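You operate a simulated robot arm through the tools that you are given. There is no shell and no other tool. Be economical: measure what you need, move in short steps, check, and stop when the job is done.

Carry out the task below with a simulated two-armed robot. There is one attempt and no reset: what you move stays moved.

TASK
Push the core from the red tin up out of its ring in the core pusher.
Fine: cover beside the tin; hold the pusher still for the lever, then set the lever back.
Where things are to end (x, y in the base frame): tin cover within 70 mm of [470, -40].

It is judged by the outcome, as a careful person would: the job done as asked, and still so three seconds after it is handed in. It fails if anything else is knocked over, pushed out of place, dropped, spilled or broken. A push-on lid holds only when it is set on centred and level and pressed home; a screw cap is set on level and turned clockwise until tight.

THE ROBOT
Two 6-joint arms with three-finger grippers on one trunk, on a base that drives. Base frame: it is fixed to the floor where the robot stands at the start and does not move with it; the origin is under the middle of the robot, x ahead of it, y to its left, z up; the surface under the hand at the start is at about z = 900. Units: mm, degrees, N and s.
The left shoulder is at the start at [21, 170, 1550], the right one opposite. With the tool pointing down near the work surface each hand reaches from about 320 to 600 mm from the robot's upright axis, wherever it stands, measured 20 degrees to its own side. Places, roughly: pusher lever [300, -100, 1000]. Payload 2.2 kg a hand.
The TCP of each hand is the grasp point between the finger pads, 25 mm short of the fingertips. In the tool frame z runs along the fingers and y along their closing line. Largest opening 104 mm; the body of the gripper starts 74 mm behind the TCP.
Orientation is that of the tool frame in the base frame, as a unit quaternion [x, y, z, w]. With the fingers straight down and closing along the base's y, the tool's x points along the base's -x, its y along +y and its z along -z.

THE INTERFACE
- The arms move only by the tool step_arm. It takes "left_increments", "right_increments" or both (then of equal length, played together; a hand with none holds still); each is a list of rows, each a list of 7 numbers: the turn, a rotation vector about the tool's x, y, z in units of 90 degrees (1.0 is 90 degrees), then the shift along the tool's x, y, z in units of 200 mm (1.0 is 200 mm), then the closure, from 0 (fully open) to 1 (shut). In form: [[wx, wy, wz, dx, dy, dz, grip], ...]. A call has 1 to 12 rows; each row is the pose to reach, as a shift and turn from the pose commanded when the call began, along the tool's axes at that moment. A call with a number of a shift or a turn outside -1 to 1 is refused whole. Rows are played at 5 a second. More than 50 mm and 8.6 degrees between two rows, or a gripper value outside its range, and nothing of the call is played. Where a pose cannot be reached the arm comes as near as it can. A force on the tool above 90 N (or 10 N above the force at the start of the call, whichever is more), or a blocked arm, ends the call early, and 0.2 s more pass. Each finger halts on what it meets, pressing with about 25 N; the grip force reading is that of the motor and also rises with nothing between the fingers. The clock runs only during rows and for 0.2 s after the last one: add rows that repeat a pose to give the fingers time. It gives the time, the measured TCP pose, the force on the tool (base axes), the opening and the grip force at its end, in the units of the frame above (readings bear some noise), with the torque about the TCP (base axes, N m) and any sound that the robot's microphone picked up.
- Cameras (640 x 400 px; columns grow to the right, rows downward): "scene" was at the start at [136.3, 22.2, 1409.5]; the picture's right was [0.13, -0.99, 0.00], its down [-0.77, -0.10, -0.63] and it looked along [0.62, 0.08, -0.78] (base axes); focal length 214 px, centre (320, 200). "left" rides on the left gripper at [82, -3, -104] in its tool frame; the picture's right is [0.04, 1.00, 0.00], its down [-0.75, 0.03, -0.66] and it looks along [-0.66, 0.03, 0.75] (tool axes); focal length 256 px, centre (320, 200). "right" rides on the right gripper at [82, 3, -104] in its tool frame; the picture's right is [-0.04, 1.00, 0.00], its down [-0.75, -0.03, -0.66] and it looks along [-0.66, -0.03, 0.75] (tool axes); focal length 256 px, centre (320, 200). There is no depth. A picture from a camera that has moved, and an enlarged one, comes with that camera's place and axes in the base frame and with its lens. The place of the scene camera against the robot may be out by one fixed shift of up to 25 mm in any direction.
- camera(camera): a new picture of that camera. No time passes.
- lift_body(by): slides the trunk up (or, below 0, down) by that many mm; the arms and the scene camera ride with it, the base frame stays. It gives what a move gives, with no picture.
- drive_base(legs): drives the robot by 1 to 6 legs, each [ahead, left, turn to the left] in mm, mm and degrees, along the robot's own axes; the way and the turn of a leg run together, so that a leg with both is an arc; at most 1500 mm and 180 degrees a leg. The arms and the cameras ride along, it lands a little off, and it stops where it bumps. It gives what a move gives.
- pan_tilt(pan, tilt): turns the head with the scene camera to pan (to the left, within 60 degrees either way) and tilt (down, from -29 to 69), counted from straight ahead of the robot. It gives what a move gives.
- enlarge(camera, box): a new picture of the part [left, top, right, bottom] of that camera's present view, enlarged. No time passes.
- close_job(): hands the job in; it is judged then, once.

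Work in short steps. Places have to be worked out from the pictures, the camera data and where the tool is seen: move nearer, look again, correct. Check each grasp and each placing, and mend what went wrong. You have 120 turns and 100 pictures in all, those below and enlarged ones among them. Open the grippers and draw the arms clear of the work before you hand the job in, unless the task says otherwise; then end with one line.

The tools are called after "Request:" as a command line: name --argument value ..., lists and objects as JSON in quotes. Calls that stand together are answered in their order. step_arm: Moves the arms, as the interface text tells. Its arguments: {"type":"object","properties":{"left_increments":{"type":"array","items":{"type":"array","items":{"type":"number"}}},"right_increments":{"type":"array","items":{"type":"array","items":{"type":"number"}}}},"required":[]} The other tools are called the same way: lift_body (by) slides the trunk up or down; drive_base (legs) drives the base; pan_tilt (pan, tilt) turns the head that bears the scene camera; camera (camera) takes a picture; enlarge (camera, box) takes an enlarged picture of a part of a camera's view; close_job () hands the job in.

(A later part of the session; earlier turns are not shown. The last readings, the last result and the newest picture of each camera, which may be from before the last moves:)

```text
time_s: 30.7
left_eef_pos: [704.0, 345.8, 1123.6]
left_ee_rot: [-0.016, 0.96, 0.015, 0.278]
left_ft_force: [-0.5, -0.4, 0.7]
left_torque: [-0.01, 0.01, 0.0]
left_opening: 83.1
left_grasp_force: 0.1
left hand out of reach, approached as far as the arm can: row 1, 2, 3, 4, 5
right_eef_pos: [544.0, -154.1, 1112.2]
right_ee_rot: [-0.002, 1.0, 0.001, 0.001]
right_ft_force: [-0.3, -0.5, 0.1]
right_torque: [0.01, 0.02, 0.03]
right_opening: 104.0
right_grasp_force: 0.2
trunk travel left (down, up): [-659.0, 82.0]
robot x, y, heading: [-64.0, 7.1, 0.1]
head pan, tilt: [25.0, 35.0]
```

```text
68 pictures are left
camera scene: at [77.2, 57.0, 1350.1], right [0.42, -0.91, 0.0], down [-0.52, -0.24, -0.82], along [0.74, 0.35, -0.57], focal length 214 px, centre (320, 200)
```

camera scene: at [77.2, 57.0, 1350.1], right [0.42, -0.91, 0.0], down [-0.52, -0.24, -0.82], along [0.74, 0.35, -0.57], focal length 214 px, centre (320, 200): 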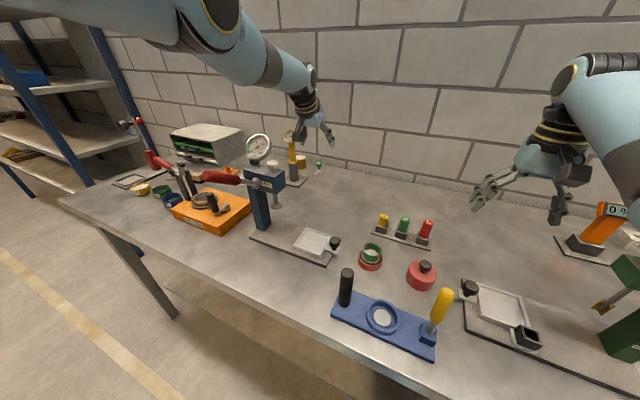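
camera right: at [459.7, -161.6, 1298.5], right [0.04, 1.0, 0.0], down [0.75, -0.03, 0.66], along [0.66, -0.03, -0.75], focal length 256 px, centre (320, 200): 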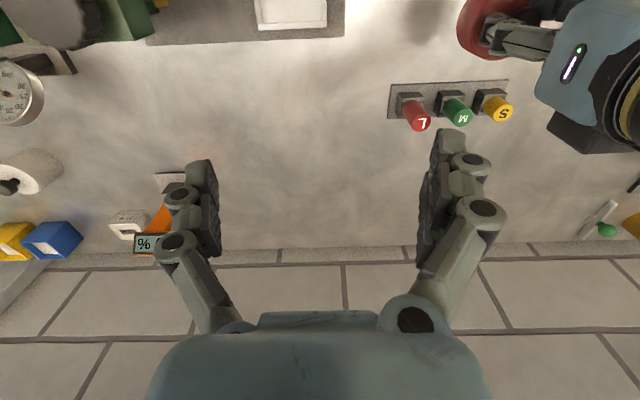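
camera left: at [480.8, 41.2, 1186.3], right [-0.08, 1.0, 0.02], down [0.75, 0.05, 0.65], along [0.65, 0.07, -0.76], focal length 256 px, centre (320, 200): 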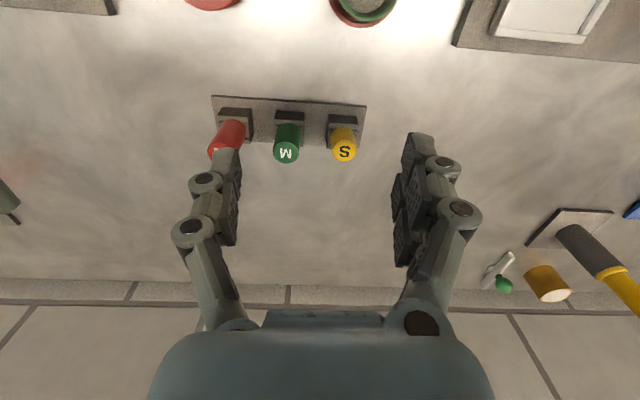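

The wrist stays on the full-extension sphere. I'll raise the trunk for clearance, then command back-and-down while undoing the tilt so the elbow bends its natural way.

Request:
lift_body --by 82

Request:
step_arm --left_increments '[[0, 0.09, 0, 0.2, 0, -0.02, 0.2], [0, 0.18, 0, 0.4, 0, -0.04, 0.2], [0, 0.27, 0, 0.6, 0, -0.06, 0.2], [0, 0.36, 0, 0.8, 0, -0.06, 0.2], [0, 0.36, 0, 0.8, 0, -0.06, 0.2]]'

Request:
camera --camera "scene"

```text
time_s: 31.8
left_eef_pos: [703.6, 355.1, 1203.6]
left_ee_rot: [-0.017, 0.96, 0.016, 0.279]
left_ft_force: [0.6, -0.9, -0.3]
left_torque: [0.0, 0.01, -0.02]
left_opening: 83.2
left_grasp_force: 0.0
right_eef_pos: [543.9, -153.8, 1192.9]
right_ee_rot: [-0.001, 1.0, 0.0, 0.0]
right_ft_force: [1.0, -0.3, -1.1]
right_torque: [0.01, -0.01, 0.03]
right_opening: 103.8
right_grasp_force: 0.0
trunk travel left (down, up): [-741.0, 0.0]
robot x, y, heading: [-64.0, 7.6, 0.1]
head pan, tilt: [25.0, 35.0]
```

```text
time_s: 33.0
left_eef_pos: [563.2, 350.5, 1127.4]
left_ee_rot: [-0.019, 1.0, 0.01, 0.0]
left_ft_force: [-0.8, 0.8, -0.4]
left_torque: [-0.01, 0.01, 0.01]
left_opening: 83.3
left_grasp_force: 0.0
right_eef_pos: [544.0, -154.2, 1192.8]
right_ee_rot: [-0.002, 1.0, -0.001, 0.0]
right_ft_force: [0.1, 0.7, 0.6]
right_torque: [0.0, -0.02, -0.02]
right_opening: 103.9
right_grasp_force: 0.2
trunk travel left (down, up): [-741.0, 0.0]
robot x, y, heading: [-64.4, 9.9, 0.0]
head pan, tilt: [25.0, 35.0]
```

```text
67 pictures are left
camera scene: at [77.4, 57.1, 1432.3], right [0.42, -0.91, 0.0], down [-0.52, -0.24, -0.82], along [0.74, 0.35, -0.57], focal length 214 px, centre (320, 200)
```

scene: 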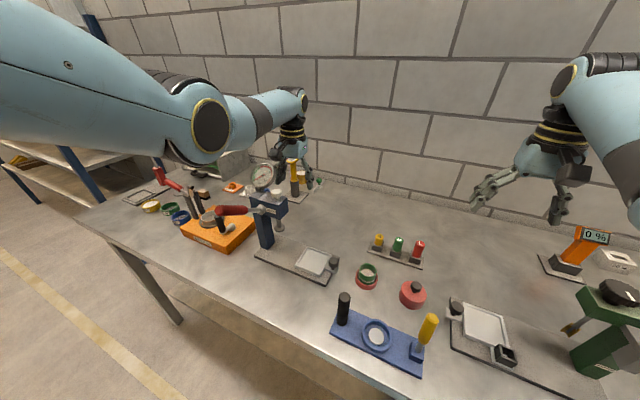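

The arm is responsive again and within reach. I'll move the left hand inward, then put the base forward and trunk down so the tin is well inside reach.

Request:
step_arm --left_increments '[[0, 0, 0, 0.15, -0.18, 0, 0.2], [0, 0, 0, 0.3, -0.36, 0, 0.2], [0, 0, 0, 0.45, -0.54, 0, 0.2], [0, 0, 0, 0.5, -0.76, 0, 0.2], [0, 0, 0, 0.5, -0.96, 0, 0.2], [0, 0, 0, 0.5, -0.96, 0, 0.2]]'

Request:
drive_base --legs '[[44, 0, 0]]'

Request:
camera --camera "left"

```text
time_s: 34.4
left_eef_pos: [477.9, 147.3, 1121.0]
left_ee_rot: [-0.023, 1.0, 0.011, -0.003]
left_ft_force: [0.8, 1.2, -0.3]
left_torque: [0.04, 0.13, -0.01]
left_opening: 83.0
left_grasp_force: 0.1
right_eef_pos: [554.4, -158.8, 1189.2]
right_ee_rot: [-0.004, 1.0, 0.001, -0.003]
right_ft_force: [0.9, -0.7, 0.1]
right_torque: [0.07, 0.13, 0.0]
right_opening: 103.9
right_grasp_force: 0.0
trunk travel left (down, up): [-741.0, 0.0]
robot x, y, heading: [-63.3, 1.4, 0.3]
head pan, tilt: [25.0, 35.0]
```

```text
time_s: 35.3
left_eef_pos: [496.7, 153.9, 1131.3]
left_ee_rot: [-0.02, 1.0, 0.01, 0.008]
left_ft_force: [-2.2, -0.7, 0.5]
left_torque: [0.01, -0.16, 0.0]
left_opening: 83.4
left_grasp_force: 0.1
right_eef_pos: [568.9, -153.1, 1202.9]
right_ee_rot: [-0.001, 1.0, 0.0, 0.007]
right_ft_force: [-1.5, 0.4, 1.8]
right_torque: [-0.06, -0.15, -0.01]
right_opening: 104.2
right_grasp_force: 0.1
trunk travel left (down, up): [-741.0, 0.0]
robot x, y, heading: [-19.1, 9.0, 0.2]
head pan, tilt: [25.0, 35.0]
```

```text
66 pictures are left
camera left: at [414.0, 144.0, 1234.9], right [-0.08, 1.0, 0.02], down [0.74, 0.05, 0.67], along [0.66, 0.07, -0.74], focal length 256 px, centre (320, 200)
```

left: 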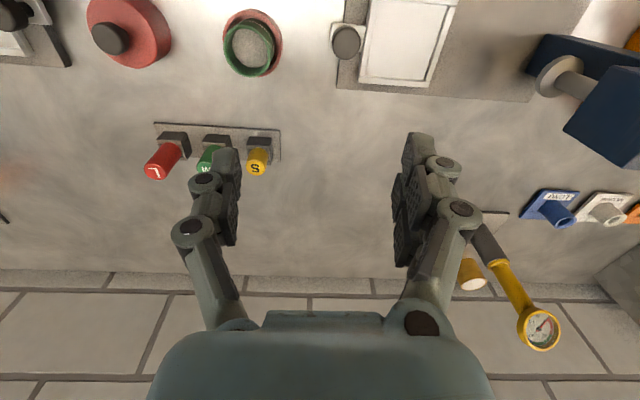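

Tin ring at ~(478,83). Straighten the tool and move partway over the tin.

Request:
step_arm --left_increments '[[0.0127, 0, 0.0255, 0.05, -0.15, 0, 0.4], [0.0127, 0, 0.0255, 0.1, -0.3, 0, 0.45], [0.0127, 0, 0.0255, 0.1, -0.33, 0.1, 0.45], [0.0127, 0, 0.0255, 0.1, -0.33, 0.2, 0.45], [0.0127, 0, 0.0255, 0.1, -0.33, 0.2, 0.45], [0.0127, 0, 0.0255, 0.1, -0.33, 0.2, 0.45]]'

Request:
camera --camera "left"

```text
time_s: 36.9
left_eef_pos: [513.4, 160.0, 1090.4]
left_ee_rot: [-0.026, 0.998, 0.05, 0.019]
left_ft_force: [0.1, 0.2, 0.3]
left_torque: [-0.02, -0.04, 0.0]
left_opening: 57.1
left_grasp_force: 0.1
right_eef_pos: [582.0, -152.4, 1195.9]
right_ee_rot: [-0.001, 1.0, 0.001, 0.002]
right_ft_force: [0.1, -0.1, 0.4]
right_torque: [-0.02, -0.02, 0.01]
right_opening: 104.0
right_grasp_force: 0.0
trunk travel left (down, up): [-741.0, 0.0]
robot x, y, heading: [-19.9, 8.4, 0.0]
head pan, tilt: [25.0, 35.0]
stopped in row 6 (left hand): the arm was blocked; the commanded pose is now the measured one
```

```text
65 pictures are left
camera left: at [428.1, 141.9, 1189.3], right [-0.09, 0.99, 0.1], down [0.73, 0.0, 0.69], along [0.68, 0.13, -0.72], focal length 256 px, centre (320, 200)
```

left: 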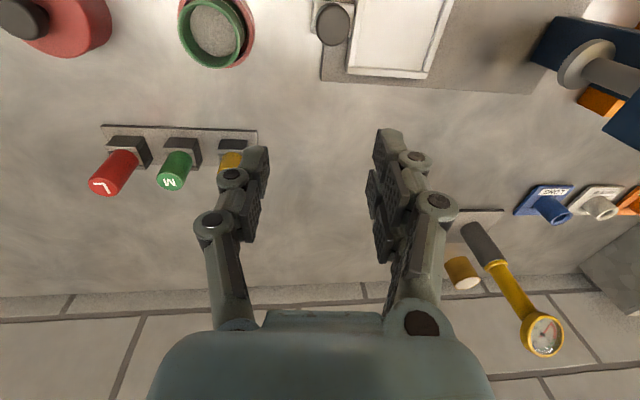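

The arm is blocked (no contact force), so a joint limit. Let me view the arm's posture versus the start picture.

Request:
pan_tilt --pan 7.5 --tilt 40

Request:
camera --camera "scene"

```text
time_s: 37.7
left_eef_pos: [512.8, 158.8, 1088.8]
left_ee_rot: [-0.026, 0.998, 0.049, 0.018]
left_ft_force: [-0.8, -0.2, 1.0]
left_torque: [0.01, 0.02, 0.02]
left_opening: 57.2
left_grasp_force: 0.1
right_eef_pos: [581.5, -153.4, 1194.4]
right_ee_rot: [-0.001, 1.0, 0.001, 0.002]
right_ft_force: [0.8, 0.3, 0.0]
right_torque: [0.01, 0.0, -0.01]
right_opening: 103.9
right_grasp_force: 0.0
trunk travel left (down, up): [-741.0, 0.0]
robot x, y, heading: [-20.7, 8.2, 0.1]
head pan, tilt: [7.5, 40.0]
```

```text
64 pictures are left
camera scene: at [124.3, 31.3, 1424.7], right [0.13, -0.99, 0.0], down [-0.64, -0.08, -0.77], along [0.76, 0.1, -0.64], focal length 214 px, centre (320, 200)
```

scene: 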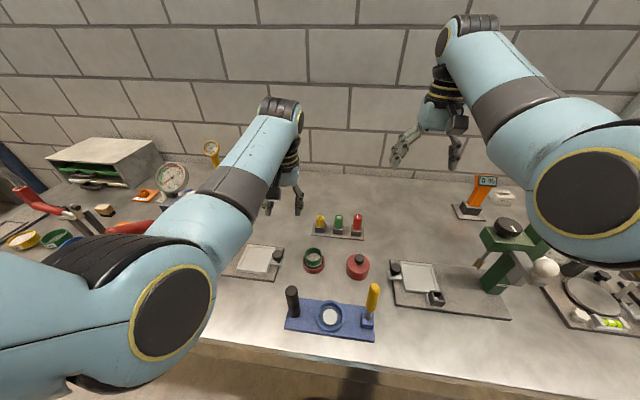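

The left elbow has flipped to the low branch (it happened while I raised the hand at full stretch). I'll back off the bench into free space, stretch the arm out, command downward at full stretch and retract so the elbow flips back up.

Request:
drive_base --legs '[[-420, 0, 0]]'

Request:
step_arm --left_increments '[[0, 0, 0, -0.15, 0.1, -0.15, 0.2], [0, 0, 0, -0.3, 0.15, -0.3, 0.2], [0, 0, 0, -0.45, 0.2, -0.4, 0.2], [0, 0, 0, -0.6, 0.25, -0.5, 0.2], [0, 0, 0, -0.75, 0.25, -0.6, 0.2], [0, 0, 0, -0.95, 0.25, -0.6, 0.2], [0, 0, 0, -0.95, 0.25, -0.6, 0.2]]'

Request:
camera --camera "scene"

```text
time_s: 40.3
left_eef_pos: [87.7, 158.1, 1088.5]
left_ee_rot: [-0.024, 0.998, 0.049, 0.017]
left_ft_force: [-0.6, -1.0, -0.7]
left_torque: [-0.02, 0.02, -0.01]
left_opening: 57.1
left_grasp_force: 0.0
right_eef_pos: [156.1, -154.4, 1195.3]
right_ee_rot: [0.001, 1.0, 0.001, 0.002]
right_ft_force: [0.8, 0.1, -0.4]
right_torque: [0.01, 0.0, -0.01]
right_opening: 103.9
right_grasp_force: 0.2
trunk travel left (down, up): [-741.0, 0.0]
robot x, y, heading: [-444.9, 10.4, -0.2]
head pan, tilt: [7.5, 40.0]
```

```text
time_s: 41.9
left_eef_pos: [230.9, 207.0, 1219.0]
left_ee_rot: [-0.024, 0.998, 0.049, 0.017]
left_ft_force: [0.3, -0.1, 0.0]
left_torque: [-0.01, 0.02, 0.01]
left_opening: 83.3
left_grasp_force: 0.1
left hand out of reach, approached as far as the arm can: row 6, 7
right_eef_pos: [155.9, -154.8, 1194.3]
right_ee_rot: [0.001, 1.0, 0.001, 0.002]
right_ft_force: [0.2, 0.3, 0.7]
right_torque: [0.0, -0.02, 0.06]
right_opening: 103.9
right_grasp_force: 0.0
trunk travel left (down, up): [-741.0, 0.0]
robot x, y, heading: [-446.6, 12.6, -0.3]
head pan, tilt: [7.5, 40.0]
```

```text
63 pictures are left
camera scene: at [-301.3, 31.2, 1424.7], right [0.13, -0.99, 0.0], down [-0.64, -0.08, -0.77], along [0.76, 0.1, -0.64], focal length 214 px, centre (320, 200)
```

scene: 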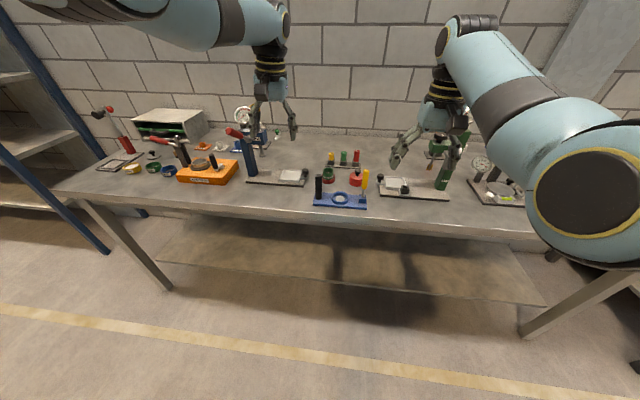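

Elbow estimates suggest it's the same branch after all. I'll return the left hand near its start pose (relative to the robot) and straighten it, watching whether it obeys.

Request:
step_arm --left_increments '[[0.03, 0.01, 0.016, 0.2, 0.1, 0.05, 0.2], [0.064, 0.022, 0.032, 0.4, 0.2, 0.1, 0.2], [0.064, 0.022, 0.032, 0.6, 0.35, 0.13, 0.2], [0.064, 0.022, 0.032, 0.75, 0.5, 0.13, 0.2], [0.064, 0.022, 0.032, 0.8, 0.5, 0.13, 0.2], [0.064, 0.022, 0.032, 0.8, 0.5, 0.13, 0.2]]'

Request:
camera --camera "scene"

```text
refused: row 3 steps farther than a row can; nothing moved
```

```text
62 pictures are left
camera scene: at [-301.3, 31.2, 1424.7], right [0.13, -0.99, 0.0], down [-0.64, -0.08, -0.77], along [0.76, 0.1, -0.64], focal length 214 px, centre (320, 200)
```

scene: 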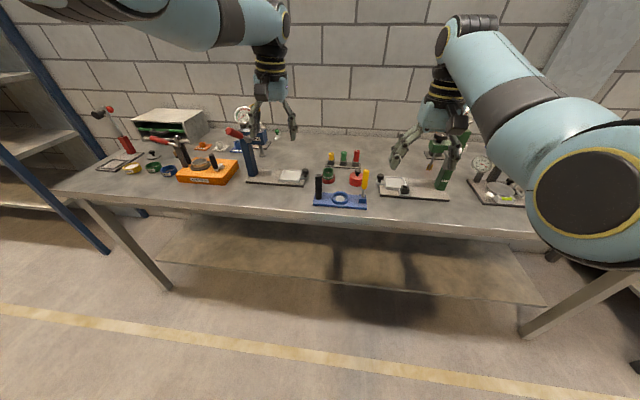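

Same with smaller rows.

Request:
step_arm --left_increments '[[0.03, 0.01, 0.016, 0.18, 0.08, 0.03, 0.2], [0.064, 0.022, 0.032, 0.36, 0.16, 0.06, 0.2], [0.064, 0.022, 0.032, 0.52, 0.27, 0.1, 0.2], [0.064, 0.022, 0.032, 0.68, 0.38, 0.13, 0.2], [0.064, 0.022, 0.032, 0.8, 0.5, 0.13, 0.2], [0.064, 0.022, 0.032, 0.8, 0.5, 0.13, 0.2]]'

Request:
camera --camera "scene"

```text
time_s: 43.3
left_eef_pos: [81.1, 302.6, 1173.8]
left_ee_rot: [0.001, 1.0, -0.002, 0.0]
left_ft_force: [-1.1, 0.3, 0.4]
left_torque: [0.0, -0.01, -0.01]
left_opening: 83.1
left_grasp_force: 0.1
left hand out of reach, approached as far as the arm can: row 4, 5, 6
right_eef_pos: [156.8, -156.2, 1194.9]
right_ee_rot: [0.002, 1.0, 0.0, 0.001]
right_ft_force: [0.2, -0.8, -0.4]
right_torque: [-0.01, 0.0, 0.01]
right_opening: 104.0
right_grasp_force: 0.1
trunk travel left (down, up): [-741.0, 0.0]
robot x, y, heading: [-445.1, 11.6, -0.2]
head pan, tilt: [7.5, 40.0]
```

```text
61 pictures are left
camera scene: at [-301.2, 30.4, 1424.7], right [0.13, -0.99, 0.0], down [-0.64, -0.08, -0.77], along [0.76, 0.1, -0.64], focal length 214 px, centre (320, 200)
```

scene: 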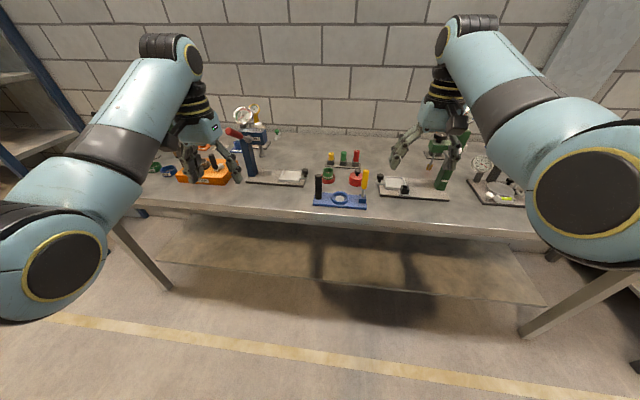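

The tool is straight again. I'll go to exactly the starting relative pose (559, 313, 1192) and compare the posture with the starting picture.

Request:
step_arm --left_increments '[[0, 0, 0, -0.1, 0.08, -0.05, 0.2], [0, 0, 0, -0.2, 0.1, -0.1, 0.2], [0, 0, 0, -0.3, 0.1, -0.1, 0.2], [0, 0, 0, -0.3, 0.1, -0.1, 0.2]]'

Request:
pan_tilt --pan 7.5 --tilt 51.2

Request:
camera --camera "scene"

```text
time_s: 44.3
left_eef_pos: [141.0, 322.1, 1192.0]
left_ee_rot: [0.001, 1.0, -0.002, 0.0]
left_ft_force: [-0.7, -0.3, 0.1]
left_torque: [0.02, -0.01, -0.02]
left_opening: 83.2
left_grasp_force: 0.1
right_eef_pos: [157.0, -154.2, 1196.0]
right_ee_rot: [0.001, 1.0, 0.0, 0.001]
right_ft_force: [0.4, 0.0, 0.0]
right_torque: [-0.02, -0.01, 0.02]
right_opening: 103.7
right_grasp_force: 0.0
trunk travel left (down, up): [-741.0, 0.0]
robot x, y, heading: [-449.7, 9.1, -0.1]
head pan, tilt: [7.5, 40.0]
```

```text
time_s: 45.1
left_eef_pos: [140.8, 322.7, 1192.7]
left_ee_rot: [0.0, 1.0, -0.001, 0.0]
left_ft_force: [-0.6, 0.2, 0.2]
left_torque: [-0.02, 0.01, 0.0]
left_opening: 83.1
left_grasp_force: 0.1
right_eef_pos: [155.7, -154.5, 1195.1]
right_ee_rot: [0.001, 1.0, 0.001, 0.002]
right_ft_force: [-0.2, -0.6, 0.1]
right_torque: [0.04, 0.0, 0.02]
right_opening: 104.0
right_grasp_force: 0.0
trunk travel left (down, up): [-741.0, 0.0]
robot x, y, heading: [-447.0, 8.5, -0.3]
head pan, tilt: [7.5, 51.2]
```

```text
60 pictures are left
camera scene: at [-310.5, 30.0, 1409.0], right [0.13, -0.99, 0.0], down [-0.77, -0.1, -0.63], along [0.62, 0.08, -0.78], focal length 214 px, centre (320, 200)
```

scene: 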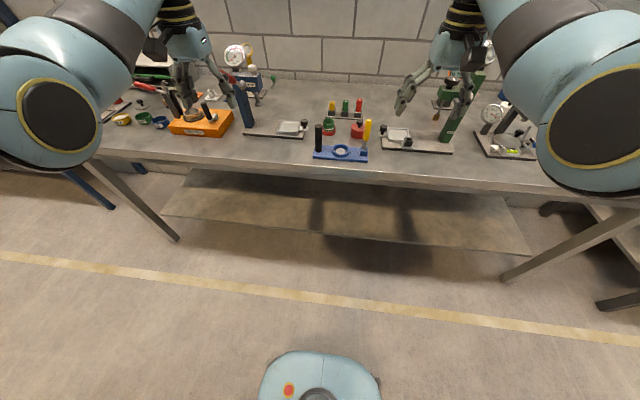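

Posture normal again; the lesson: the hand must stay low when near, farther when high. I'll park the base at about (-40,-50) so the tin lies to the left hand's own side.

Request:
drive_base --legs '[[0, -58, 0], [407, 0, 0]]'

Request:
camera --camera "left"

```text
time_s: 48.2
left_eef_pos: [550.9, 273.4, 1192.9]
left_ee_rot: [-0.005, 1.0, -0.002, 0.0]
left_ft_force: [-0.3, -0.3, -1.0]
left_torque: [0.0, 0.02, 0.01]
left_opening: 83.4
left_grasp_force: 0.0
right_eef_pos: [571.7, -204.1, 1194.6]
right_ee_rot: [-0.005, 1.0, 0.0, 0.001]
right_ft_force: [0.6, 0.3, -0.3]
right_torque: [0.03, 0.0, 0.0]
right_opening: 104.1
right_grasp_force: 0.0
trunk travel left (down, up): [-741.0, 0.0]
robot x, y, heading: [-35.0, -50.8, 0.5]
head pan, tilt: [7.5, 51.2]
```

```text
59 pictures are left
camera left: at [469.7, 268.6, 1296.9], right [-0.05, 1.0, 0.0], down [0.75, 0.04, 0.66], along [0.66, 0.03, -0.75], focal length 256 px, centre (320, 200)
```

left: 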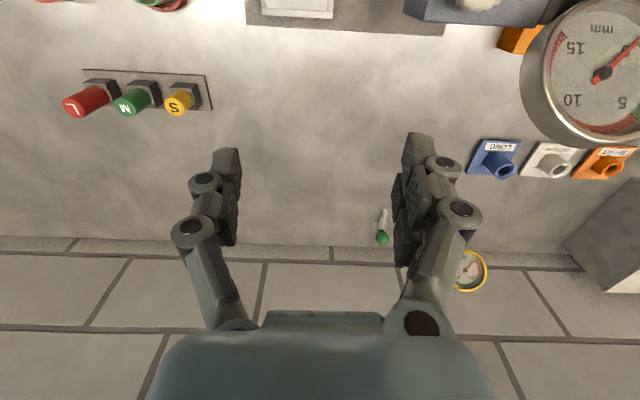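

Request:
step_arm --left_increments '[[0, 0, 0, 0.03, -0.15, 0.1, 0.4], [0, 0, 0, 0.06, -0.3, 0.2, 0.4], [0, 0, 0, 0.1, -0.45, 0.3, 0.4], [0, 0, 0, 0.15, -0.6, 0.42, 0.4], [0, 0, 0, 0.22, -0.75, 0.5, 0.4], [0, 0, 0, 0.3, -0.87, 0.57, 0.4], [0, 0, 0, 0.34, -0.95, 0.6, 0.4], [0, 0, 0, 0.34, -0.95, 0.6, 0.4], [0, 0, 0, 0.34, -0.95, 0.6, 0.4]]'

Request:
camera --camera "left"

```text
time_s: 50.2
left_eef_pos: [489.5, 92.2, 1075.1]
left_ee_rot: [-0.009, 1.0, 0.006, 0.004]
left_ft_force: [-0.1, 0.4, 0.1]
left_torque: [0.01, 0.01, 0.0]
left_opening: 62.3
left_grasp_force: 0.0
right_eef_pos: [572.6, -204.6, 1195.7]
right_ee_rot: [-0.005, 1.0, 0.001, 0.001]
right_ft_force: [0.3, 0.4, 0.4]
right_torque: [0.0, 0.0, -0.02]
right_opening: 104.1
right_grasp_force: 0.1
trunk travel left (down, up): [-741.0, 0.0]
robot x, y, heading: [-34.1, -50.3, 0.3]
head pan, tilt: [7.5, 51.2]
```

```text
58 pictures are left
camera left: at [407.2, 85.1, 1178.4], right [-0.06, 1.0, 0.01], down [0.75, 0.04, 0.66], along [0.66, 0.05, -0.75], focal length 256 px, centre (320, 200)
```

left: 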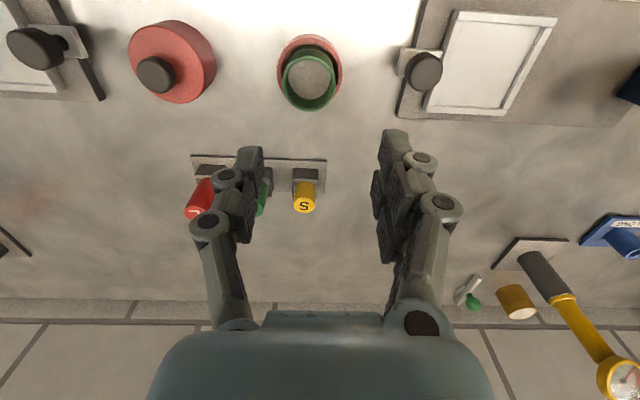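

Ring top centre ≈(477,82), ring outer diameter ≈46 mm. Lower to z≈1010 with 72 mm opening and check.

Request:
step_arm --left_increments '[[0, 0, 0, 0.02, 0, 0.12, 0.31], [0, 0, 0, 0.03, 0, 0.25, 0.31], [0, 0, 0, 0.03, 0, 0.32, 0.31], [0, 0, 0, 0.03, 0, 0.32, 0.31]]'

Request:
enlarge --camera "left" --box '[220, 60, 420, 220]'

```text
time_s: 51.2
left_eef_pos: [478.8, 82.9, 1009.4]
left_ee_rot: [-0.005, 1.0, -0.001, 0.0]
left_ft_force: [-0.1, -0.3, -0.4]
left_torque: [-0.01, 0.0, -0.03]
left_opening: 71.6
left_grasp_force: 0.0
right_eef_pos: [571.9, -204.9, 1196.4]
right_ee_rot: [-0.005, 1.0, 0.001, 0.003]
right_ft_force: [0.5, 0.3, 0.1]
right_torque: [0.01, 0.01, 0.01]
right_opening: 104.2
right_grasp_force: 0.0
trunk travel left (down, up): [-741.0, 0.0]
robot x, y, heading: [-36.3, -47.3, 0.2]
head pan, tilt: [7.5, 51.2]
```

```text
2.50 times, centred on (320, 140) of left
camera zoom: at [396.8, 78.5, 1112.5], right [-0.05, 1.0, 0.0], down [0.75, 0.04, 0.66], along [0.66, 0.03, -0.75], focal length 640 px, centre (320, 350)
```

zoom: 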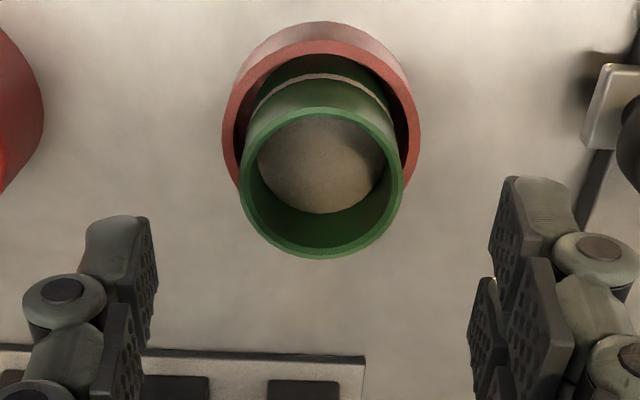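

Ring top z≈951, tin rim z≈917, centre (478,82.5): aligned. Descend to TCP z≈951 and close on the ring.

Request:
step_arm --left_increments '[[0, 0, 0, 0, 0, 0.15, 0.31], [0, 0, 0, 0, 0, 0.29, 0.31], [0, 0, 0, 0, 0, 0.29, 0.31], [0, 0, 0, 0, 0, 0.29, 0.45], [0, 0, 0, 0, 0, 0.29, 0.6], [0, 0, 0, 0, 0, 0.29, 0.7], [0, 0, 0, 0, 0, 0.29, 0.7], [0, 0, 0, 0, 0, 0.29, 0.7]]'

Request:
enlarge --camera "left" --box '[220, 60, 420, 220]'

```text
time_s: 53.0
left_eef_pos: [479.2, 83.4, 950.7]
left_ee_rot: [-0.004, 1.0, -0.001, 0.0]
left_ft_force: [0.2, -0.1, -0.2]
left_torque: [0.01, 0.01, 0.01]
left_opening: 45.4
left_grasp_force: 24.4
right_eef_pos: [573.1, -203.5, 1195.7]
right_ee_rot: [-0.005, 1.0, 0.001, 0.003]
right_ft_force: [0.2, 0.3, -1.0]
right_torque: [-0.02, 0.02, 0.01]
right_opening: 104.1
right_grasp_force: 0.1
trunk travel left (down, up): [-741.0, 0.0]
robot x, y, heading: [-33.2, -45.1, 0.5]
head pan, tilt: [7.5, 51.2]
```

```text
2.50 times, centred on (320, 140) of left
camera zoom: at [397.1, 77.8, 1054.3], right [-0.05, 1.0, 0.0], down [0.75, 0.04, 0.66], along [0.66, 0.03, -0.75], focal length 640 px, centre (320, 350)
```

zoom: 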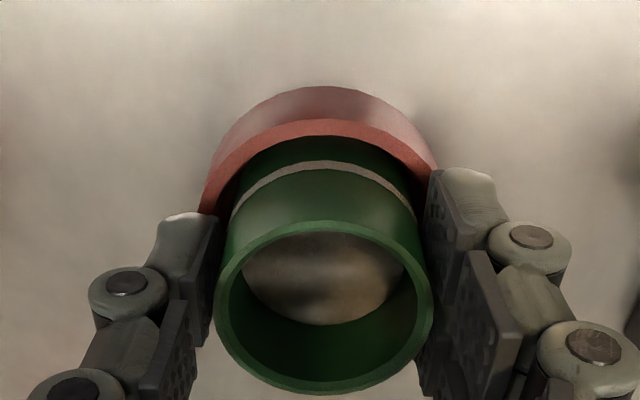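

Ring gripped (45.4 mm). Lift 55 mm slowly and check.

Request:
step_arm --left_increments '[[0, 0, 0, 0, 0, -0.05, 0.7], [0, 0, 0, 0, 0, -0.12, 0.7], [0, 0, 0, 0, 0, -0.2, 0.7], [0, 0, 0, 0, 0, -0.27, 0.7], [0, 0, 0, 0, 0, -0.27, 0.7]]'

Request:
camera --camera "left"

Request:
camera --camera "scene"

```text
time_s: 54.2
left_eef_pos: [477.5, 83.6, 1004.5]
left_ee_rot: [-0.006, 1.0, -0.001, 0.0]
left_ft_force: [0.6, 0.0, -1.6]
left_torque: [0.0, -0.04, -0.04]
left_opening: 45.3
left_grasp_force: 25.5
right_eef_pos: [572.3, -203.3, 1195.0]
right_ee_rot: [-0.004, 1.0, 0.001, 0.002]
right_ft_force: [-0.5, 0.1, -0.7]
right_torque: [0.0, -0.02, 0.02]
right_opening: 104.0
right_grasp_force: 0.0
trunk travel left (down, up): [-741.0, 0.0]
robot x, y, heading: [-32.8, -44.2, 0.6]
head pan, tilt: [7.5, 51.2]
```

```text
55 pictures are left
camera left: at [396.7, 78.6, 1109.2], right [-0.05, 1.0, 0.0], down [0.75, 0.04, 0.66], along [0.66, 0.03, -0.75], focal length 256 px, centre (320, 200)
```

left: 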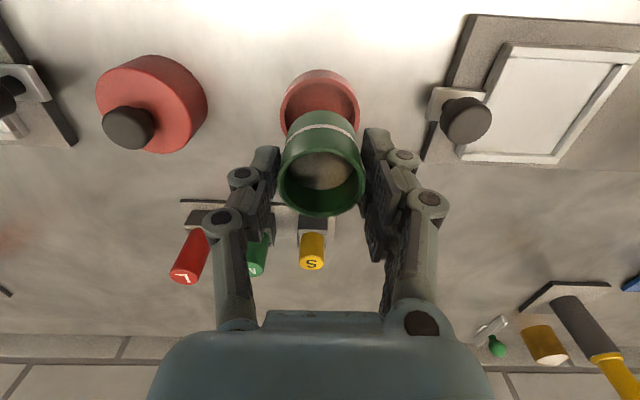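

```text
54 pictures are left
camera scene: at [103.6, -24.6, 1408.9], right [0.14, -0.99, 0.0], down [-0.77, -0.11, -0.63], along [0.62, 0.09, -0.78], focal length 214 px, centre (320, 200)
```

scene: 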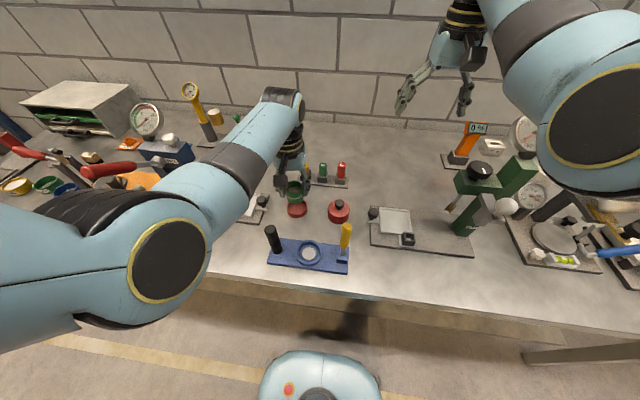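

Core and ring are in hand, the tin stayed. I'll shift the left hand −32 in y, and tuck the right hand inward away from the green press, then drive back so the ring comes over the pusher.

Request:
step_arm --left_increments '[[0, 0, 0, 0, -0.04, 0, 0.7], [0, 0, 0, 0, -0.08, 0, 0.7], [0, 0, 0, 0, -0.12, 0, 0.7], [0, 0, 0, 0, -0.16, 0, 0.7], [0, 0, 0, 0, -0.16, 0, 0.7]]' --right_increments '[[0, 0, 0, 0, 0.08, 0, 0.2], [0, 0, 0, 0, 0.16, 0, 0.4], [0, 0, 0, 0, 0.24, 0, 0.5], [0, 0, 0, 0, 0.3, 0, 0.5], [0, 0, 0, 0, 0.3, 0, 0.5]]'

Request:
drive_base --legs '[[-137, -28, 0]]'

Request:
camera --camera "left"

Request:
camera --camera "scene"

```text
time_s: 55.6
left_eef_pos: [483.3, 84.9, 1000.7]
left_ee_rot: [-0.016, 1.0, 0.019, 0.001]
left_ft_force: [0.2, 0.7, -1.1]
left_torque: [-0.02, -0.02, -0.01]
left_opening: 45.1
left_grasp_force: 24.9
right_eef_pos: [571.0, -144.1, 1195.5]
right_ee_rot: [-0.006, 1.0, 0.001, 0.002]
right_ft_force: [0.4, 1.2, 0.2]
right_torque: [-0.02, -0.01, 0.03]
right_opening: 52.1
right_grasp_force: 0.1
trunk travel left (down, up): [-741.0, 0.0]
robot x, y, heading: [-29.9, -47.9, 0.2]
head pan, tilt: [7.5, 51.2]
stopped in row 5 (left hand): the arm was blocked; the commanded pose is now the measured one
```

```text
time_s: 56.9
left_eef_pos: [347.1, 54.7, 1000.0]
left_ee_rot: [-0.015, 1.0, 0.02, 0.0]
left_ft_force: [0.0, 0.0, -0.7]
left_torque: [0.01, -0.02, -0.02]
left_opening: 45.2
left_grasp_force: 24.7
right_eef_pos: [434.8, -175.0, 1195.4]
right_ee_rot: [-0.005, 1.0, 0.001, 0.002]
right_ft_force: [-0.3, -0.6, 0.0]
right_torque: [-0.01, 0.02, -0.01]
right_opening: 52.1
right_grasp_force: 0.0
trunk travel left (down, up): [-741.0, 0.0]
robot x, y, heading: [-167.9, -79.3, 0.2]
head pan, tilt: [7.5, 51.2]
```

```text
53 pictures are left
camera left: at [265.0, 43.2, 1103.7], right [-0.07, 1.0, 0.04], down [0.75, 0.03, 0.66], along [0.65, 0.07, -0.75], focal length 256 px, centre (320, 200)
```

left: 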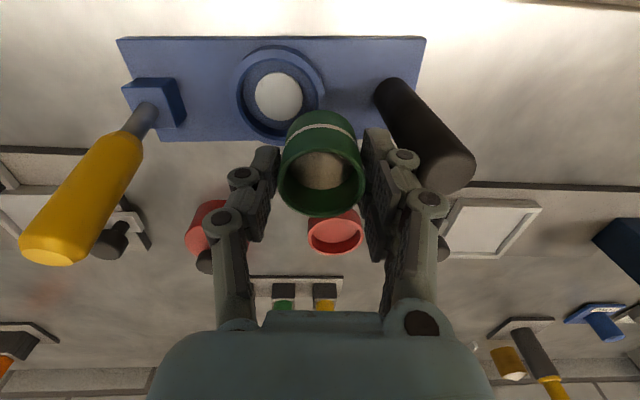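

```text
52 pictures are left
camera scene: at [-32.6, -53.7, 1408.9], right [0.14, -0.99, 0.0], down [-0.77, -0.11, -0.63], along [0.62, 0.09, -0.78], focal length 214 px, centre (320, 200)
```

scene: 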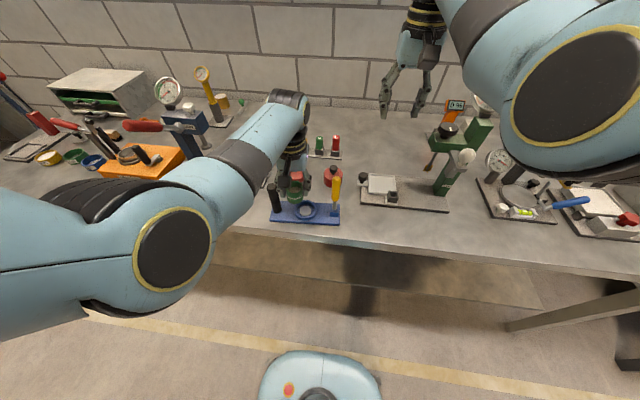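

The arm again hit an inner limit (this posture needs the hand ≥~560 mm out). So I'll extend the arm forward, straighten, move inward in y, and then drive back to keep the ring over the pusher.

Request:
step_arm --left_increments '[[0.012, 0, 0.009, -0.12, 0, 0, 0.7], [0.0255, 0, 0.019, -0.25, 0, 0, 0.7], [0.0255, 0, 0.019, -0.38, 0, 0, 0.7], [0.0255, 0, 0.019, -0.38, -0.1, 0, 0.7], [0.0255, 0, 0.019, -0.38, -0.16, 0, 0.7], [0.0255, 0, 0.019, -0.38, -0.16, 0, 0.7]]'

Request:
drive_base --legs '[[-80, 0, 0]]'

Request:
camera --camera "left"

```text
time_s: 58.3
left_eef_pos: [408.3, 31.4, 1006.9]
left_ee_rot: [0.0, 1.0, -0.002, 0.0]
left_ft_force: [0.3, 0.6, -0.5]
left_torque: [-0.02, 0.01, -0.02]
left_opening: 45.0
left_grasp_force: 24.5
left hand out of reach, approached as far as the arm can: row 3, 4, 5, 6
right_eef_pos: [435.6, -174.0, 1194.5]
right_ee_rot: [-0.005, 1.0, 0.001, 0.001]
right_ft_force: [0.3, 1.0, -0.4]
right_torque: [0.01, 0.02, -0.02]
right_opening: 52.3
right_grasp_force: 0.1
trunk travel left (down, up): [-741.0, 0.0]
robot x, y, heading: [-169.4, -76.1, 0.3]
head pan, tilt: [7.5, 51.2]
```

```text
time_s: 59.4
left_eef_pos: [325.9, 30.8, 1008.5]
left_ee_rot: [0.0, 1.0, -0.001, 0.001]
left_ft_force: [0.0, 0.3, -1.4]
left_torque: [-0.02, -0.02, 0.0]
left_opening: 45.3
left_grasp_force: 25.1
right_eef_pos: [353.2, -175.1, 1196.6]
right_ee_rot: [-0.005, 1.0, 0.001, 0.002]
right_ft_force: [-0.2, 0.2, 0.3]
right_torque: [0.03, -0.03, 0.01]
right_opening: 51.8
right_grasp_force: 0.0
trunk travel left (down, up): [-741.0, 0.0]
robot x, y, heading: [-250.7, -79.2, 0.2]
head pan, tilt: [7.5, 51.2]
```

```text
51 pictures are left
camera left: at [243.8, 26.8, 1112.3], right [-0.04, 1.0, 0.0], down [0.75, 0.03, 0.66], along [0.66, 0.02, -0.75], focal length 256 px, centre (320, 200)
```

left: 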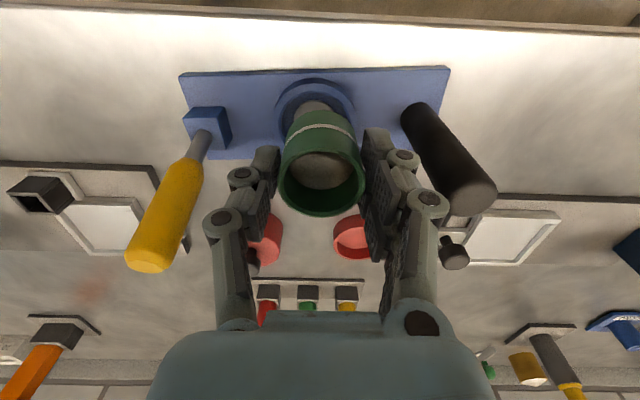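

Ring is just short of the seat at (326,31). The reach band is wider with trunk lower and hand relatively higher, so I'll raise the hand 60 and lower the trunk 60, twice.

Request:
step_arm --left_increments '[[0, 0, 0, 0, 0, -0.15, 0.7], [0, 0, 0, 0, 0, -0.3, 0.7], [0, 0, 0, 0, 0, -0.4, 0.7], [0, 0, 0, 0, 0, -0.4, 0.7]]'

Request:
lift_body --by -60

Request:
step_arm --left_increments '[[0, 0, 0, 0, 0, -0.15, 0.7], [0, 0, 0, 0, 0, -0.3, 0.7], [0, 0, 0, 0, 0, -0.3, 0.7]]'

Request:
lift_body --by -60

Request:
camera --camera "left"

```text
time_s: 60.4
left_eef_pos: [327.6, 31.7, 1087.8]
left_ee_rot: [0.0, 1.0, -0.001, 0.0]
left_ft_force: [-0.2, -0.3, -1.7]
left_torque: [0.01, 0.02, -0.01]
left_opening: 45.2
left_grasp_force: 25.4
right_eef_pos: [354.3, -173.9, 1195.0]
right_ee_rot: [-0.005, 1.0, 0.0, 0.002]
right_ft_force: [-0.2, -0.3, 0.1]
right_torque: [0.01, -0.01, 0.0]
right_opening: 52.1
right_grasp_force: 0.0
trunk travel left (down, up): [-741.0, 0.0]
robot x, y, heading: [-249.5, -78.9, 0.1]
head pan, tilt: [7.5, 51.2]
```

```text
time_s: 61.4
left_eef_pos: [325.6, 31.6, 1029.0]
left_ee_rot: [0.0, 1.0, -0.001, 0.001]
left_ft_force: [0.3, 0.3, -0.6]
left_torque: [-0.02, -0.02, 0.0]
left_opening: 45.3
left_grasp_force: 24.9
right_eef_pos: [354.2, -175.1, 1135.8]
right_ee_rot: [-0.005, 1.0, 0.001, 0.002]
right_ft_force: [0.0, 0.1, 0.9]
right_torque: [0.04, -0.03, -0.02]
right_opening: 51.9
right_grasp_force: 0.0
trunk travel left (down, up): [-681.0, 60.0]
robot x, y, heading: [-252.2, -78.3, 0.6]
head pan, tilt: [7.5, 51.2]
```

```text
time_s: 62.2
left_eef_pos: [326.2, 30.8, 1090.3]
left_ee_rot: [0.0, 1.0, -0.001, 0.0]
left_ft_force: [0.2, -0.6, -0.8]
left_torque: [0.03, 0.01, -0.03]
left_opening: 45.4
left_grasp_force: 25.2
right_eef_pos: [354.0, -173.9, 1134.4]
right_ee_rot: [-0.005, 1.0, 0.0, 0.002]
right_ft_force: [-0.3, 0.9, 0.6]
right_torque: [0.01, 0.0, -0.01]
right_opening: 52.4
right_grasp_force: 0.0
trunk travel left (down, up): [-681.0, 60.0]
robot x, y, heading: [-253.2, -76.2, 0.4]
head pan, tilt: [7.5, 51.2]
```

```text
time_s: 63.2
left_eef_pos: [325.7, 31.3, 1027.8]
left_ee_rot: [0.001, 1.0, -0.001, 0.0]
left_ft_force: [0.5, -0.6, -0.1]
left_torque: [-0.01, 0.0, 0.03]
left_opening: 45.2
left_grasp_force: 24.7
right_eef_pos: [353.7, -174.4, 1074.8]
right_ee_rot: [-0.005, 1.0, 0.001, 0.001]
right_ft_force: [0.7, 0.8, 0.6]
right_torque: [-0.01, 0.03, 0.01]
right_opening: 51.8
right_grasp_force: 0.1
trunk travel left (down, up): [-621.0, 120.0]
robot x, y, heading: [-247.5, -73.3, 0.6]
head pan, tilt: [7.5, 51.2]
```

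```text
50 pictures are left
camera left: at [244.7, 27.0, 1132.1], right [-0.04, 1.0, 0.0], down [0.75, 0.03, 0.66], along [0.66, 0.02, -0.75], focal length 256 px, centre (320, 200)
```

left: 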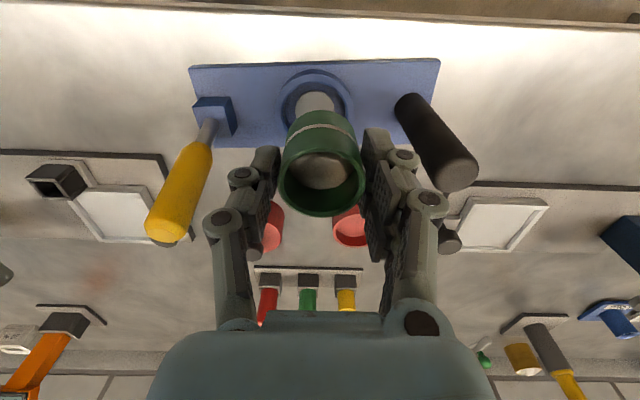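

Comparing plate corners shows the pusher got nudged: rotated about 4° (post end ~14 mm toward the robot) when I backed up past the post. I'll correct that when holding the post. First extend the hand 60 mm to get an unobstructed view of the seat.

Request:
step_arm --left_increments '[[0, 0, 0, -0.15, 0, 0, 0.7], [0, 0, 0, -0.33, 0, 0, 0.7], [0, 0, 0, -0.33, 0, 0, 0.7], [0, 0, 0, -0.33, 0, 0, 0.7]]'

Request:
enlarge --camera "left" --box '[160, 0, 480, 200]'

```text
time_s: 64.2
left_eef_pos: [389.5, 30.4, 1026.4]
left_ee_rot: [0.002, 1.0, 0.0, 0.0]
left_ft_force: [0.0, 0.4, -0.6]
left_torque: [-0.02, 0.03, -0.04]
left_opening: 45.1
left_grasp_force: 25.0
right_eef_pos: [353.9, -175.8, 1073.8]
right_ee_rot: [-0.005, 1.0, 0.001, 0.001]
right_ft_force: [0.0, -0.5, -0.3]
right_torque: [0.01, 0.02, 0.0]
right_opening: 52.0
right_grasp_force: 0.0
trunk travel left (down, up): [-621.0, 120.0]
robot x, y, heading: [-251.8, -75.5, 0.6]
head pan, tilt: [7.5, 51.2]
```

```text
2.00 times, centred on (320, 100) of left
camera zoom: at [308.5, 26.6, 1130.0], right [-0.04, 1.0, 0.0], down [0.75, 0.03, 0.66], along [0.66, 0.02, -0.75], focal length 512 px, centre (320, 400)
```

zoom: 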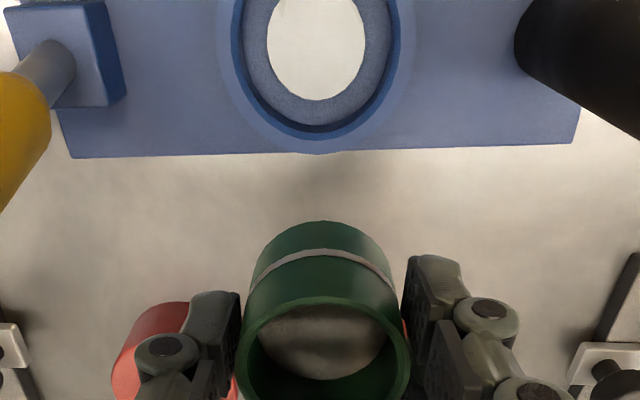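

Seat centre is at (334.6, 25), inner bore ≈53 mm vs ring 45.4 mm. Move the ring above it and lower to TCP z≈985.

Request:
step_arm --left_increments '[[0, 0, 0, 0.13, -0.013, 0, 0.7], [0, 0, 0, 0.27, -0.027, 0, 0.7], [0, 0, 0, 0.27, -0.027, 0, 0.7], [0, 0, 0, 0.27, -0.027, 0.1, 0.7], [0, 0, 0, 0.27, -0.027, 0.2, 0.7], [0, 0, 0, 0.27, -0.027, 0.2, 0.7]]'

Request:
enlarge --camera "left" --box '[160, 20, 480, 220]'

```text
time_s: 65.6
left_eef_pos: [338.4, 22.5, 986.6]
left_ee_rot: [0.0, 1.0, -0.001, 0.0]
left_ft_force: [-0.7, 1.0, -0.8]
left_torque: [-0.04, -0.03, -0.01]
left_opening: 45.3
left_grasp_force: 24.7
right_eef_pos: [354.9, -174.5, 1075.1]
right_ee_rot: [-0.004, 1.0, 0.001, 0.001]
right_ft_force: [-0.7, 0.9, 0.3]
right_torque: [0.02, -0.02, 0.03]
right_opening: 51.7
right_grasp_force: 0.1
trunk travel left (down, up): [-621.0, 120.0]
robot x, y, heading: [-251.8, -81.2, 0.5]
head pan, tilt: [7.5, 51.2]
```

```text
2.00 times, centred on (320, 120) of left
camera zoom: at [256.0, 19.2, 1091.0], right [-0.04, 1.0, 0.0], down [0.75, 0.03, 0.66], along [0.66, 0.02, -0.75], focal length 512 px, centre (320, 360)
```

zoom: 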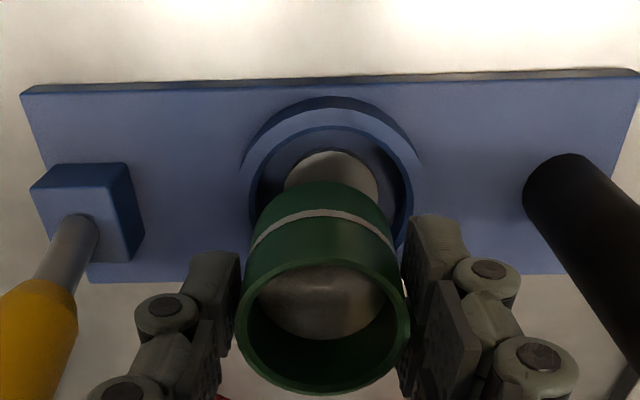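

Need about −3 in x and +2.5 in y. Correct, then lower gently to z≈965.

Request:
step_arm --left_increments '[[0, 0, 0, 0.017, 0.0125, 0, 0.7], [0, 0, 0, 0.017, 0.0125, 0, 0.7], [0, 0, 0, 0.017, 0.0125, 0.03, 0.7], [0, 0, 0, 0.017, 0.0125, 0.06, 0.7], [0, 0, 0, 0.017, 0.0125, 0.09, 0.7], [0, 0, 0, 0.017, 0.0125, 0.09, 0.7]]'

Request:
enlarge --camera "left" --box '[160, 20, 480, 220]'

```text
time_s: 67.0
left_eef_pos: [334.7, 27.4, 969.3]
left_ee_rot: [0.0, 1.0, -0.002, 0.001]
left_ft_force: [-1.4, -0.8, -0.9]
left_torque: [-0.04, 0.06, 0.02]
left_opening: 45.1
left_grasp_force: 24.7
right_eef_pos: [353.9, -175.3, 1074.7]
right_ee_rot: [-0.004, 1.0, 0.001, 0.001]
right_ft_force: [-0.6, -0.1, 0.1]
right_torque: [0.0, 0.03, -0.01]
right_opening: 52.1
right_grasp_force: 0.0
trunk travel left (down, up): [-621.0, 120.0]
robot x, y, heading: [-247.1, -81.5, 0.6]
head pan, tilt: [7.5, 51.2]
```

```text
2.00 times, centred on (320, 120) of left
camera zoom: at [253.6, 23.5, 1073.4], right [-0.04, 1.0, 0.0], down [0.75, 0.03, 0.66], along [0.66, 0.02, -0.75], focal length 512 px, centre (320, 360)
```

zoom: 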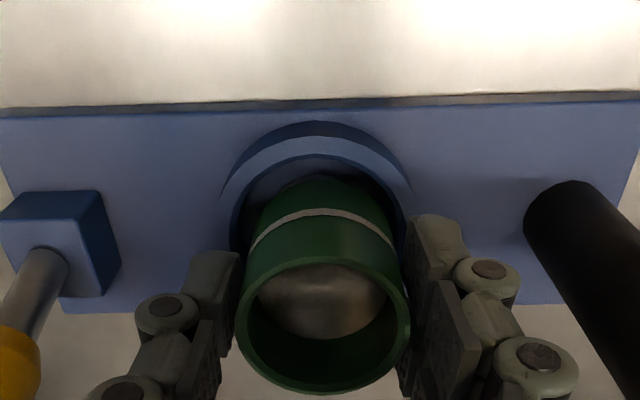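

Ring looks ~3 mm too far in +x and ~1 mm in +y relative to the seat. Correct and lower a little, watching forces.

Request:
step_arm --left_increments '[[0, 0, 0, 0.013, -0.006, 0, 0.7], [0, 0, 0, 0.013, -0.006, 0, 0.7], [0, 0, 0, 0.013, -0.006, 0.02, 0.7], [0, 0, 0, 0.013, -0.006, 0.03, 0.7], [0, 0, 0, 0.013, -0.006, 0.03, 0.7]]'

Request:
enlarge --camera "left" --box '[220, 50, 420, 210]'

```text
time_s: 68.2
left_eef_pos: [332.9, 26.3, 964.4]
left_ee_rot: [0.0, 1.0, -0.001, 0.0]
left_ft_force: [-0.4, 0.1, -0.7]
left_torque: [0.01, -0.02, -0.02]
left_opening: 45.1
left_grasp_force: 24.7
right_eef_pos: [354.0, -174.5, 1074.5]
right_ee_rot: [-0.003, 1.0, 0.001, 0.001]
right_ft_force: [0.3, 0.3, 0.7]
right_torque: [0.02, 0.0, 0.02]
right_opening: 52.1
right_grasp_force: 0.1
trunk travel left (down, up): [-621.0, 120.0]
robot x, y, heading: [-246.5, -78.5, 0.5]
head pan, tilt: [7.5, 51.2]
```

```text
2.50 times, centred on (320, 130) of left
camera zoom: at [251.4, 22.9, 1067.7], right [-0.04, 1.0, 0.0], down [0.75, 0.03, 0.66], along [0.66, 0.02, -0.75], focal length 640 px, centre (320, 375)
```

zoom: 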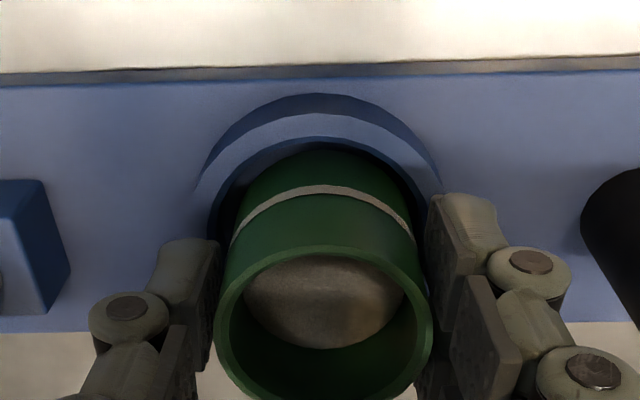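

Centred now. Lower further in 2 mm steps watching the vertical force.

Request:
step_arm --left_increments '[[0, 0, 0, 0, 0, 0.01, 0.7], [0, 0, 0, 0, 0, 0.02, 0.7], [0, 0, 0, 0, 0, 0.03, 0.7], [0, 0, 0, 0, 0, 0.035, 0.7], [0, 0, 0, 0, 0, 0.035, 0.7]]'

```text
time_s: 69.4
left_eef_pos: [332.3, 26.7, 958.5]
left_ee_rot: [0.0, 1.0, -0.001, 0.002]
left_ft_force: [1.2, 2.0, 13.0]
left_torque: [0.07, 0.21, -0.01]
left_opening: 45.2
left_grasp_force: 24.8
right_eef_pos: [352.1, -175.0, 1075.6]
right_ee_rot: [-0.005, 1.0, 0.001, 0.003]
right_ft_force: [0.4, 0.6, 1.1]
right_torque: [-0.03, -0.01, 0.03]
right_opening: 52.0
right_grasp_force: 0.0
trunk travel left (down, up): [-621.0, 120.0]
robot x, y, heading: [-250.9, -76.8, 0.4]
head pan, tilt: [7.5, 51.2]
```

Contact at 958.5, consistent with the seat floor. Check visually.

Request:
enlarge --camera "left" --box '[220, 50, 420, 210]'

Request:
enlarge --camera "scene" --box '[240, 130, 400, 250]'

```text
2.50 times, centred on (320, 130) of left
camera zoom: at [250.5, 22.8, 1062.3], right [-0.04, 1.0, 0.0], down [0.75, 0.03, 0.66], along [0.66, 0.03, -0.75], focal length 640 px, centre (320, 375)
```

zoom: 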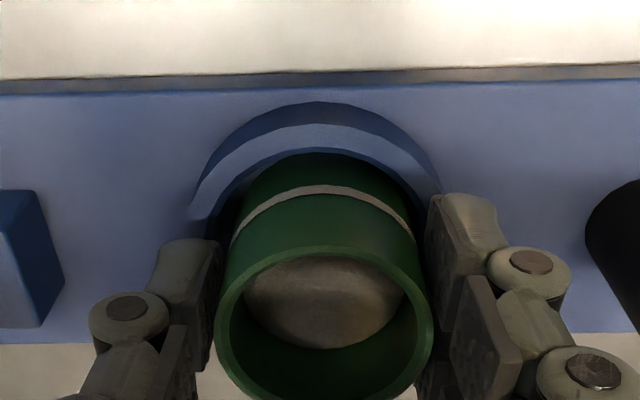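

```text
3.33 times, centred on (320, 190) of scene
camera zoom: at [-115.0, -54.2, 1289.0], right [0.14, -0.99, 0.0], down [-0.77, -0.11, -0.63], along [0.62, 0.09, -0.78], focal length 715 px, centre (320, 233)
```

zoom: 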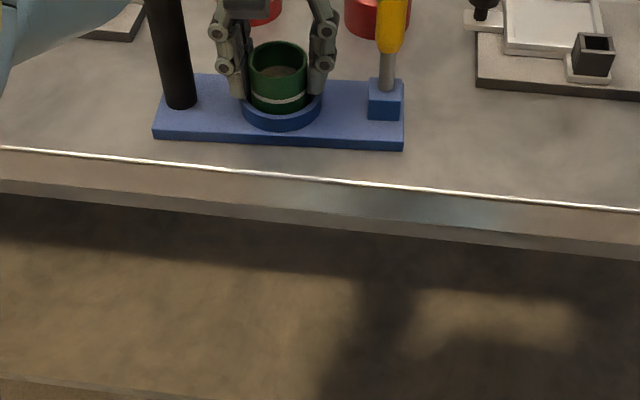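

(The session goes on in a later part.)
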